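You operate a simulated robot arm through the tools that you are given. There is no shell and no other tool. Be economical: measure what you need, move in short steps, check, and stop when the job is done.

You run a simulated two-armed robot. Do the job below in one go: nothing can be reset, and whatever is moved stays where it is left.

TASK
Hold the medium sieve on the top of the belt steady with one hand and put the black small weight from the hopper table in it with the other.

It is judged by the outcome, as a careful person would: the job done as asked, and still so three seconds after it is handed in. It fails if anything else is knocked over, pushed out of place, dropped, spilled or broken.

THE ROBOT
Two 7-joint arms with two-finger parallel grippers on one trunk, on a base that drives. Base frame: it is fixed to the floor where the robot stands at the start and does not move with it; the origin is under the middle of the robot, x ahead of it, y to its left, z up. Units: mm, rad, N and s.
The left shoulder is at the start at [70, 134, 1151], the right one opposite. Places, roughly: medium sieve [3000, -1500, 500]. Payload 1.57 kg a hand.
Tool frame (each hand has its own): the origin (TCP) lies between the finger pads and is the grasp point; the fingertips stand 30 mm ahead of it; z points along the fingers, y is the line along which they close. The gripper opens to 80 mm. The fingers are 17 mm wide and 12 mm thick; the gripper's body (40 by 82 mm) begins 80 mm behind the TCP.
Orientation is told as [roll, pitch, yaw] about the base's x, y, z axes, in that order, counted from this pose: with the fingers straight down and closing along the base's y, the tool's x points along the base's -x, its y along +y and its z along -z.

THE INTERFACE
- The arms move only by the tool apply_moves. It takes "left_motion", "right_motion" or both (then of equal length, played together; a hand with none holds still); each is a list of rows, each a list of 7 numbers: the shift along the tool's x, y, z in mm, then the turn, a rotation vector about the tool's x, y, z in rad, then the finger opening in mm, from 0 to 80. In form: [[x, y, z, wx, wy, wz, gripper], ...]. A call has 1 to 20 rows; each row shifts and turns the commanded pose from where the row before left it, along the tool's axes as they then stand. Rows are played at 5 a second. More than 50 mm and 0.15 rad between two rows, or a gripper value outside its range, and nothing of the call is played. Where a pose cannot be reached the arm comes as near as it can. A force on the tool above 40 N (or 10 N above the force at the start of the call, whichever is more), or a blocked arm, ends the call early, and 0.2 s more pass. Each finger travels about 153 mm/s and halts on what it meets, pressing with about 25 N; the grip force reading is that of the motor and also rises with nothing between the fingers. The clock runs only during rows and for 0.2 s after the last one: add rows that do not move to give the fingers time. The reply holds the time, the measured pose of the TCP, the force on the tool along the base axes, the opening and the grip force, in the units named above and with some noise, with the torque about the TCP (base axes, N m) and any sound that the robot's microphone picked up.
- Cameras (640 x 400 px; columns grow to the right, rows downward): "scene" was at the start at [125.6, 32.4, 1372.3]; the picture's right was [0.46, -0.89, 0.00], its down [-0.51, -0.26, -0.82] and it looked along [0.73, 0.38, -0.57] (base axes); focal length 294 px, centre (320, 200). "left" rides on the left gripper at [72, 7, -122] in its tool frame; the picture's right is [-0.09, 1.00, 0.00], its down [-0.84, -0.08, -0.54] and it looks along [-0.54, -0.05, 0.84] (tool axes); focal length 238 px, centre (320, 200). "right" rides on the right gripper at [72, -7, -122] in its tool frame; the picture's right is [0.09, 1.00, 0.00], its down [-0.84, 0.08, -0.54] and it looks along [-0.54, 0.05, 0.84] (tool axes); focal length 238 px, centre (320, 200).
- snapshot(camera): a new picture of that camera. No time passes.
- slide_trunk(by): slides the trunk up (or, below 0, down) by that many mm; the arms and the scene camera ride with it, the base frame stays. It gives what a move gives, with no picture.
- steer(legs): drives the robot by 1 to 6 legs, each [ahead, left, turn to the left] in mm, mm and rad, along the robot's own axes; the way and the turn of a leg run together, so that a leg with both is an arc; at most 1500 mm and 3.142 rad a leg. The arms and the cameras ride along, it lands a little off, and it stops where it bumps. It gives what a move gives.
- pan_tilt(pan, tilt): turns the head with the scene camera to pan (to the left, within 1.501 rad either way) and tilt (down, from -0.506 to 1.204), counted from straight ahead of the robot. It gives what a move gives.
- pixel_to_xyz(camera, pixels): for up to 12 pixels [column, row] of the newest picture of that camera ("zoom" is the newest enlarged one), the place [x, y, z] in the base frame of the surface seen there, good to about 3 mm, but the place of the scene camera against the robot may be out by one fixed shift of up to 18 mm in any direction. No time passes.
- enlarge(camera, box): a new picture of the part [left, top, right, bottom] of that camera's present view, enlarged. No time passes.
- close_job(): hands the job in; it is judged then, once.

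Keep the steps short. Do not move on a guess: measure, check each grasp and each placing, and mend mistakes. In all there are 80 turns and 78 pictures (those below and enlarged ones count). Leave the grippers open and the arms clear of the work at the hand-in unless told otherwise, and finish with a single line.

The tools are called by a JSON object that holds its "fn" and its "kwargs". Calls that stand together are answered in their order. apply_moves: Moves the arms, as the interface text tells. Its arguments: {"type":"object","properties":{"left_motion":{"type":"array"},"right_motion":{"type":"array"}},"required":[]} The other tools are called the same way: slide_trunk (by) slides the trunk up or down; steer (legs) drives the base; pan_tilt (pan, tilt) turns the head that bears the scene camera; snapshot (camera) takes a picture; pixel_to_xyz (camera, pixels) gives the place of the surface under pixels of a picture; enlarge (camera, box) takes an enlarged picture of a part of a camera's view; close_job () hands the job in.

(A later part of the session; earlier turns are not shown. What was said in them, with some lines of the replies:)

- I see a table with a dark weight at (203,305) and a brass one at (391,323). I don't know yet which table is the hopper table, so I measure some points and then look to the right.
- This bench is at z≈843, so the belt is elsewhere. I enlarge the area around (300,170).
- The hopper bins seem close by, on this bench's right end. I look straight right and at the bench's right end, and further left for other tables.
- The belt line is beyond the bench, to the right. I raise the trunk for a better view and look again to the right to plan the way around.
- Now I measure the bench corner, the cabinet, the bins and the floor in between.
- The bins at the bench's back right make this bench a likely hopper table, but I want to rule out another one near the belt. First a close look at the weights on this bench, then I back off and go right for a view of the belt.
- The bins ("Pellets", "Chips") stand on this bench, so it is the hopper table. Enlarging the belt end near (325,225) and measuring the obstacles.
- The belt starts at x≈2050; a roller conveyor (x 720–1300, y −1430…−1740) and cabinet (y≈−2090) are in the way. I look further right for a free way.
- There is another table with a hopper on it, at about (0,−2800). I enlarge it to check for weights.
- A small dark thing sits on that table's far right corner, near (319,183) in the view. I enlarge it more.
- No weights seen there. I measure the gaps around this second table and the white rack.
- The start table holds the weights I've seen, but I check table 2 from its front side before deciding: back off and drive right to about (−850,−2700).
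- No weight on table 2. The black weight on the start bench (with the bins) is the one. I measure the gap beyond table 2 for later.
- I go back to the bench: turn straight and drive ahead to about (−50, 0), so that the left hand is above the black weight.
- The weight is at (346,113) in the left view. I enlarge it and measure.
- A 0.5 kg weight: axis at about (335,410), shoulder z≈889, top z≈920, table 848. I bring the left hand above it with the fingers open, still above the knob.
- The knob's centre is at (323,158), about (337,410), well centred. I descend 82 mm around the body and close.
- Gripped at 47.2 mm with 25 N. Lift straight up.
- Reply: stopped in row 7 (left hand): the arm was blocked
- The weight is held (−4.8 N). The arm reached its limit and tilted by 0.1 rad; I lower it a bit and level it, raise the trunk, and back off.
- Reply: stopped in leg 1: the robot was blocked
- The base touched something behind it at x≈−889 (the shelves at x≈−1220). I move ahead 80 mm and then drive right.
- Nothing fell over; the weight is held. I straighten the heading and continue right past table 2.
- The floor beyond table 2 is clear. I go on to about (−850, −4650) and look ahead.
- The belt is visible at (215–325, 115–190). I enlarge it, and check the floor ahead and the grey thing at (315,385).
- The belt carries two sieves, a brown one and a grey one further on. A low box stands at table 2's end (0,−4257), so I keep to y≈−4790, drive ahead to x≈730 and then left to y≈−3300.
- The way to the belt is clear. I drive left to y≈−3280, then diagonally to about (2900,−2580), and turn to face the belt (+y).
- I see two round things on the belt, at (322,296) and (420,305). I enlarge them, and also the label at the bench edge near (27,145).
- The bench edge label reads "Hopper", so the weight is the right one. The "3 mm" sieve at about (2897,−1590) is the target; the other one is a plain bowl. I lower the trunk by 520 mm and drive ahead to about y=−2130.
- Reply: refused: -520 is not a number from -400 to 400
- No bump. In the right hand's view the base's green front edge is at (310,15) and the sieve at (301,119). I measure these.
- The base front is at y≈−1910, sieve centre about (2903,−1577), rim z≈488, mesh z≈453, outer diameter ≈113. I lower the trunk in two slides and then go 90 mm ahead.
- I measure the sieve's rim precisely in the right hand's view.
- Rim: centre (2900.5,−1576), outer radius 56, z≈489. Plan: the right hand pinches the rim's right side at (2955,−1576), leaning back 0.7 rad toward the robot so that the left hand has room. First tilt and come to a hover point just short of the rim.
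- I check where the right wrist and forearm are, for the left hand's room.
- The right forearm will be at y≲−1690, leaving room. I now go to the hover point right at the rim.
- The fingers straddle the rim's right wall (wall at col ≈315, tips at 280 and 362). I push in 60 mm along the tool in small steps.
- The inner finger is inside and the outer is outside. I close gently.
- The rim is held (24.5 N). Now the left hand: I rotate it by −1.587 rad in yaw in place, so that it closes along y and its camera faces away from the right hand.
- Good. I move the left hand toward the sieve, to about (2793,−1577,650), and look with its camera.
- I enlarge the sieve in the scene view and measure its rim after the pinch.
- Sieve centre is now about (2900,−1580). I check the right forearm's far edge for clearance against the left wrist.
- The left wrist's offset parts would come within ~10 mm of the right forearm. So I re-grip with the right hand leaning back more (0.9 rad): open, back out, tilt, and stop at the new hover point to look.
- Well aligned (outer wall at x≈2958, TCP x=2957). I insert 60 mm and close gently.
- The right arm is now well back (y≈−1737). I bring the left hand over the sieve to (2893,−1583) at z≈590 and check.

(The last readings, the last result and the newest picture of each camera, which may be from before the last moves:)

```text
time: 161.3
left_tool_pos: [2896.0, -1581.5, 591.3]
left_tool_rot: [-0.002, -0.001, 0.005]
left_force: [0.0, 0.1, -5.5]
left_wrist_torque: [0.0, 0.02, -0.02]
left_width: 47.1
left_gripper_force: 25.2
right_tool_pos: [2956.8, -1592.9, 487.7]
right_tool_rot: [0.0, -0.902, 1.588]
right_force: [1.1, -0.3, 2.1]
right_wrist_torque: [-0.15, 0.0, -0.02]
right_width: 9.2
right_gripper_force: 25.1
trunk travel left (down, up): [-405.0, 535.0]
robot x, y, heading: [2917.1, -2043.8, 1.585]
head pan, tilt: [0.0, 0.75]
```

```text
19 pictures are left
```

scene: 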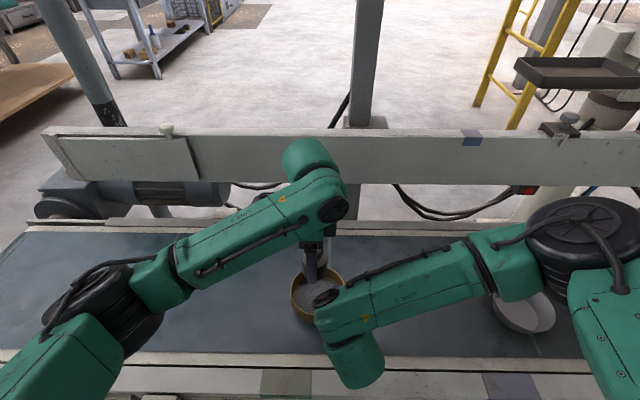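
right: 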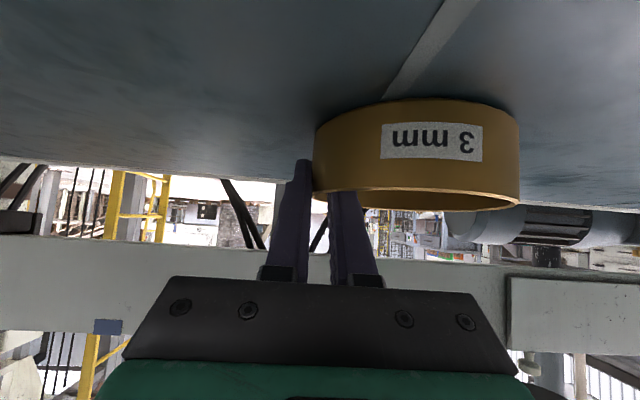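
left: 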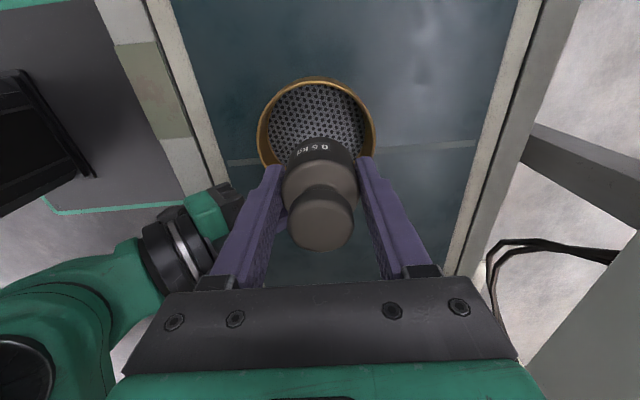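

I measure the rim and mesh from the left hand's camera.

{"fn": "pixel_to_xyz", "kwargs": {"camera": "left", "pixels": [[316, 78], [316, 80], [260, 130], [258, 140], [374, 130], [375, 140], [316, 110], [280, 120], [350, 120], [290, 140]]}}

{"fn": "enlarge", "kwargs": {"camera": "left", "box": [245, 65, 390, 175]}}

```text
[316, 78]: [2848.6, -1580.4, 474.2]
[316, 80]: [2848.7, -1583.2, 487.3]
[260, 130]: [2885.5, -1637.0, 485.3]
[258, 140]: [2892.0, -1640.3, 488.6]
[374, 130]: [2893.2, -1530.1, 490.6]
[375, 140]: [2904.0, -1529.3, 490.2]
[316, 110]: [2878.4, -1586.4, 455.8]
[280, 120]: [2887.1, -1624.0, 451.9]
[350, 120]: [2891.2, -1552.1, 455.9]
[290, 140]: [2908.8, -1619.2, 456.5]
```

```text
3.64 times, centred on (318, 120) of left
```

zoom: 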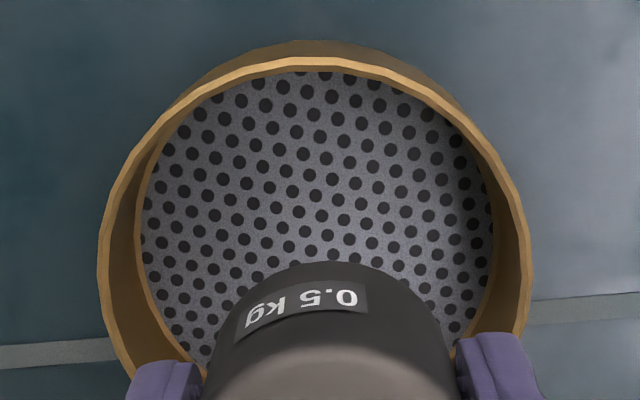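

Sieve centre (2904,−1585). I correct by 3 mm each, descend to TCP z≈500 (weight bottom ≈ 463, ~8 mm above the mesh) and check the force.

{"fn": "apply_moves", "kwargs": {"left_motion": [[3, -3.5, 25, 0, 0, 0, 30], [0, 0, 25, 0, 0, 0, 30], [0, 0, 20, 0, 0, 0, 30], [0, 0, 12, 0, 0, 0, 30], [0, 0, 9, 0, 0, 0, 30], [0, 0, 0, 0, 0, 0, 30]]}}

{"fn": "snapshot", "kwargs": {"camera": "left"}}

```text
time: 162.7
left_tool_pos: [2891.6, -1586.5, 499.9]
left_tool_rot: [-0.002, -0.001, 0.002]
left_force: [-0.1, 0.3, -4.5]
left_wrist_torque: [-0.02, 0.04, 0.03]
left_width: 47.1
left_gripper_force: 24.9
right_tool_pos: [2956.7, -1594.2, 488.2]
right_tool_rot: [-0.001, -0.899, 1.589]
right_force: [-0.6, -1.0, 1.2]
right_wrist_torque: [-0.02, 0.05, 0.01]
right_width: 9.1
right_gripper_force: 24.7
trunk travel left (down, up): [-405.0, 535.0]
robot x, y, heading: [2917.6, -2045.0, 1.594]
head pan, tilt: [0.0, 0.75]
```

```text
17 pictures are left
```

left: 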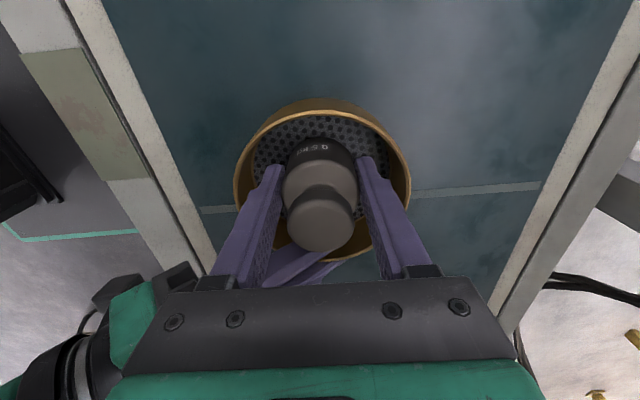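

The weight is inside the sieve, no contact yet. I lower in 2 mm steps.

{"fn": "apply_moves", "kwargs": {"left_motion": [[0, 0, 2, 0, 0, 0, 30], [0, 0, 2, 0, 0, 0, 30], [0, 0, 1.5, 0, 0, 0, 30], [0, 0, 0, 0, 0, 0, 30]]}}

```text
time: 163.7
left_tool_pos: [2890.3, -1587.5, 495.9]
left_tool_rot: [-0.001, -0.001, 0.003]
left_force: [-0.7, 0.5, -4.8]
left_wrist_torque: [0.0, 0.01, 0.02]
left_width: 47.1
left_gripper_force: 25.6
right_tool_pos: [2957.8, -1594.2, 486.4]
right_tool_rot: [0.0, -0.9, 1.589]
right_force: [-0.4, -1.5, 0.2]
right_wrist_torque: [-0.08, 0.03, -0.01]
right_width: 9.1
right_gripper_force: 25.2
trunk travel left (down, up): [-405.0, 535.0]
robot x, y, heading: [2916.3, -2042.3, 1.584]
head pan, tilt: [0.0, 0.75]
```

{"fn": "apply_moves", "kwargs": {"left_motion": [[0, 0, 1.5, 0, 0, 0, 30], [0, 0, 1.5, 0, 0, 0, 30], [0, 0, 0, 0, 0, 0, 30]]}}

```text
time: 164.5
left_tool_pos: [2891.0, -1587.1, 492.2]
left_tool_rot: [-0.001, -0.004, 0.004]
left_force: [-0.4, 0.2, -5.0]
left_wrist_torque: [-0.05, 0.01, 0.02]
left_width: 47.1
left_gripper_force: 24.8
right_tool_pos: [2957.1, -1593.7, 487.7]
right_tool_rot: [0.0, -0.901, 1.589]
right_force: [-1.0, -0.5, 2.2]
right_wrist_torque: [-0.13, 0.08, -0.02]
right_width: 9.3
right_gripper_force: 25.3
trunk travel left (down, up): [-405.0, 535.0]
robot x, y, heading: [2913.8, -2047.3, 1.588]
head pan, tilt: [0.0, 0.75]
```

Still full weight on the hand. Further, in 1.5 mm steps.

{"fn": "apply_moves", "kwargs": {"left_motion": [[0, 0, 1.5, 0, 0, 0, 30], [0, 0, 1.5, 0, 0, 0, 30], [0, 0, 0, 0, 0, 0, 30]]}}

```text
time: 165.3
left_tool_pos: [2891.3, -1586.3, 490.0]
left_tool_rot: [0.001, -0.004, 0.001]
left_force: [2.2, -4.2, 16.7]
left_wrist_torque: [-0.13, -0.12, -0.07]
left_width: 47.2
left_gripper_force: 24.9
right_tool_pos: [2956.9, -1593.1, 488.1]
right_tool_rot: [0.0, -0.903, 1.589]
right_force: [-4.6, 4.7, -11.4]
right_wrist_torque: [-0.21, -0.42, -0.28]
right_width: 9.5
right_gripper_force: 25.1
trunk travel left (down, up): [-405.0, 535.0]
robot x, y, heading: [2914.9, -2043.9, 1.586]
head pan, tilt: [0.0, 0.75]
```

Contact with the mesh (+16.7 N). I ease up 1 mm and open to 58 mm.

{"fn": "apply_moves", "kwargs": {"left_motion": [[0, 0, -1, 0, 0, 0, 30], [0, 0, 0, 0, 0, 0, 50], [0, 0, 0, 0, 0, 0, 58], [0, 0, 0, 0, 0, 0, 58], [0, 0, 0, 0, 0, 0, 58]]}}

{"fn": "snapshot", "kwargs": {"camera": "left"}}

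```text
time: 166.5
left_tool_pos: [2891.4, -1587.2, 489.5]
left_tool_rot: [-0.003, -0.003, 0.002]
left_force: [0.4, -0.9, -0.9]
left_wrist_torque: [0.0, 0.02, 0.03]
left_width: 57.9
left_gripper_force: 0.0
right_tool_pos: [2956.6, -1595.1, 488.4]
right_tool_rot: [-0.001, -0.9, 1.588]
right_force: [0.1, -1.7, -0.4]
right_wrist_torque: [-0.19, -0.05, -0.02]
right_width: 9.1
right_gripper_force: 24.7
trunk travel left (down, up): [-405.0, 535.0]
robot x, y, heading: [2916.3, -2039.5, 1.585]
head pan, tilt: [0.0, 0.75]
```

```text
16 pictures are left
```

left: 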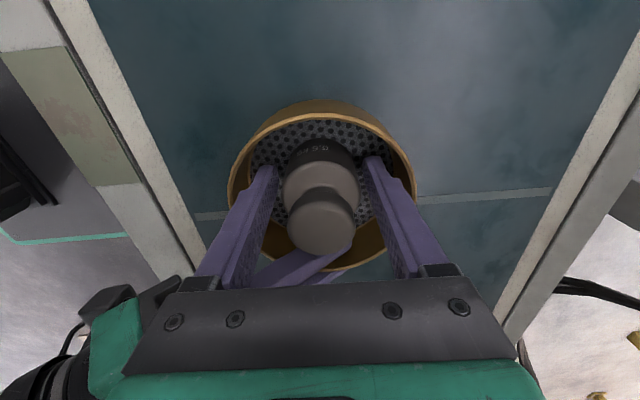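

Released, the weight stands free. I lift straight up, then move away to the left.

{"fn": "apply_moves", "kwargs": {"left_motion": [[0, 0, -10, 0, 0, 0, 58], [0, 0, -20, 0, 0, 0, 58], [0, 0, -35, 0, 0, 0, 58], [0, 0, -40, 0, 0, 0, 58], [0, 0, -40, 0, 0, 0, 58], [40, 0, 0, 0, 0, 0, 80], [45, 0, 0, 0, 0, 0, 80], [45, 0, 0, 0, 0, 0, 80], [45, 0, 0, 0, 0, 0, 80], [0, 0, 0, 0, 0, 0, 80]]}}

{"fn": "snapshot", "kwargs": {"camera": "scene"}}

```text
time: 168.7
left_tool_pos: [2714.3, -1589.5, 634.6]
left_tool_rot: [-0.002, -0.003, 0.002]
left_force: [0.0, -0.1, -0.5]
left_wrist_torque: [0.02, -0.01, 0.01]
left_width: 80.0
left_gripper_force: 0.0
right_tool_pos: [2957.8, -1593.2, 487.8]
right_tool_rot: [0.0, -0.902, 1.589]
right_force: [1.7, 0.0, -1.3]
right_wrist_torque: [-0.14, -0.24, 0.0]
right_width: 9.2
right_gripper_force: 25.0
trunk travel left (down, up): [-405.0, 535.0]
robot x, y, heading: [2918.1, -2045.7, 1.588]
head pan, tilt: [0.0, 0.75]
```

```text
15 pictures are left
```

scene: 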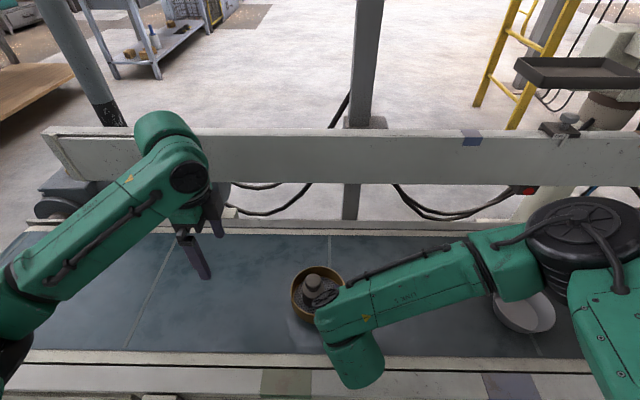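

The weight stands in the sieve at (318,285). Now I open the right hand to 38 mm and back it out along the way it went in, then up.

{"fn": "apply_moves", "kwargs": {"right_motion": [[0, 0, 0, 0, 0, 0, 18], [0, 0, 0, 0, 0, 0, 30], [0, 0, 0, 0, 0, 0, 38], [0, 0, 0, 0, 0, 0, 38], [0, 0, -15, 0, 0, 0, 38], [0, 0, -25, 0, 0, 0, 38], [0, 0, -30, 0, 0, 0, 38], [-20, 0, -30, 0, 0, 0, 38], [-30, 0, -30, 0, 0, 0, 38], [-30, 0, -30, 0, 0, 0, 80], [0, 0, 0, 0, 0, 0, 80], [0, 0, 0, 0, 0, 0, 80]]}}

{"fn": "snapshot", "kwargs": {"camera": "right"}}

{"fn": "snapshot", "kwargs": {"camera": "scene"}}

```text
time: 171.3
left_tool_pos: [2713.7, -1590.1, 634.4]
left_tool_rot: [-0.002, 0.0, 0.004]
left_force: [0.1, -0.8, -0.2]
left_wrist_torque: [0.0, 0.0, -0.02]
left_width: 80.1
left_gripper_force: 0.0
right_tool_pos: [2955.0, -1671.0, 650.2]
right_tool_rot: [0.0, -0.9, 1.59]
right_force: [-0.2, 0.2, -0.4]
right_wrist_torque: [0.0, 0.0, 0.03]
right_width: 79.8
right_gripper_force: 0.1
trunk travel left (down, up): [-405.0, 535.0]
robot x, y, heading: [2914.1, -2042.4, 1.592]
head pan, tilt: [0.0, 0.75]
```

```text
14 pictures are left
```

right: 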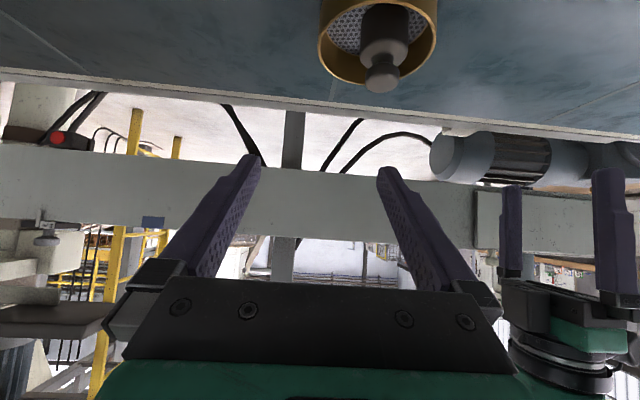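

```text
13 pictures are left
```

scene: 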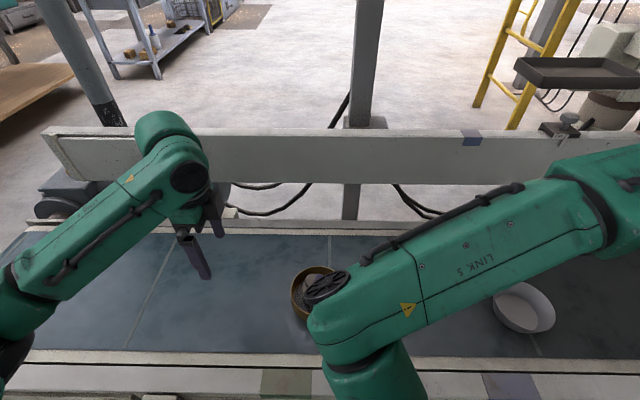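

Weight upright in the sieve, both hands free and open. I back the robot off 250 mm so the arms are clear, and take a last look.

{"fn": "steer", "kwargs": {"legs": [[-250, 0, 0]]}}

{"fn": "snapshot", "kwargs": {"camera": "scene"}}

{"fn": "enlarge", "kwargs": {"camera": "scene", "box": [220, 150, 420, 275]}}

```text
time: 173.1
left_tool_pos: [2719.3, -1841.7, 635.1]
left_tool_rot: [-0.002, -0.002, 0.007]
left_force: [0.0, 0.3, 0.0]
left_wrist_torque: [0.04, 0.02, 0.0]
left_width: 80.1
left_gripper_force: 0.2
right_tool_pos: [2960.1, -1923.5, 649.1]
right_tool_rot: [0.001, -0.903, 1.591]
right_force: [0.3, -0.1, 0.1]
right_wrist_torque: [-0.04, 0.02, -0.01]
right_width: 79.8
right_gripper_force: 0.1
trunk travel left (down, up): [-405.0, 535.0]
robot x, y, heading: [2920.9, -2295.7, 1.588]
head pan, tilt: [0.0, 0.75]
```

```text
12 pictures are left
```

scene: 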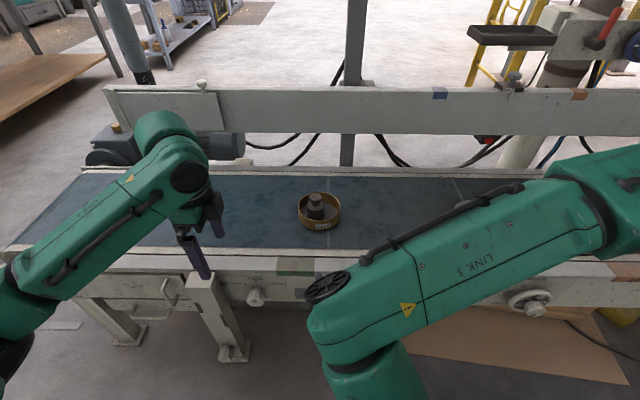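

```text
3.20 times, centred on (320, 212) of scene
```

zoom: 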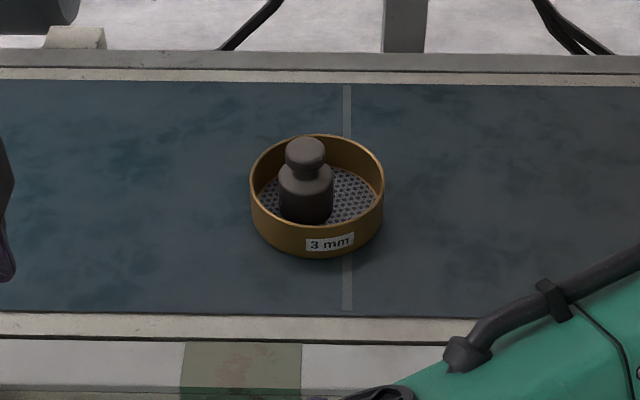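

The black weight stands upright in the 3 mm sieve on the belt, and both hands are clear and open. I hand in.

{"fn": "close_job", "kwargs": {}}

```text
The job is handed in.
```

The black 0.5 kg weight from the hopper table is standing upright in the 3 mm sieve on the belt, put there by the left hand while the right hand held the sieve's rim; I took this sieve to be the medium one, as the only other thing I saw on the belt was a plain bowl, and on the way the base backed into something behind it once, but nothing I could see fell.
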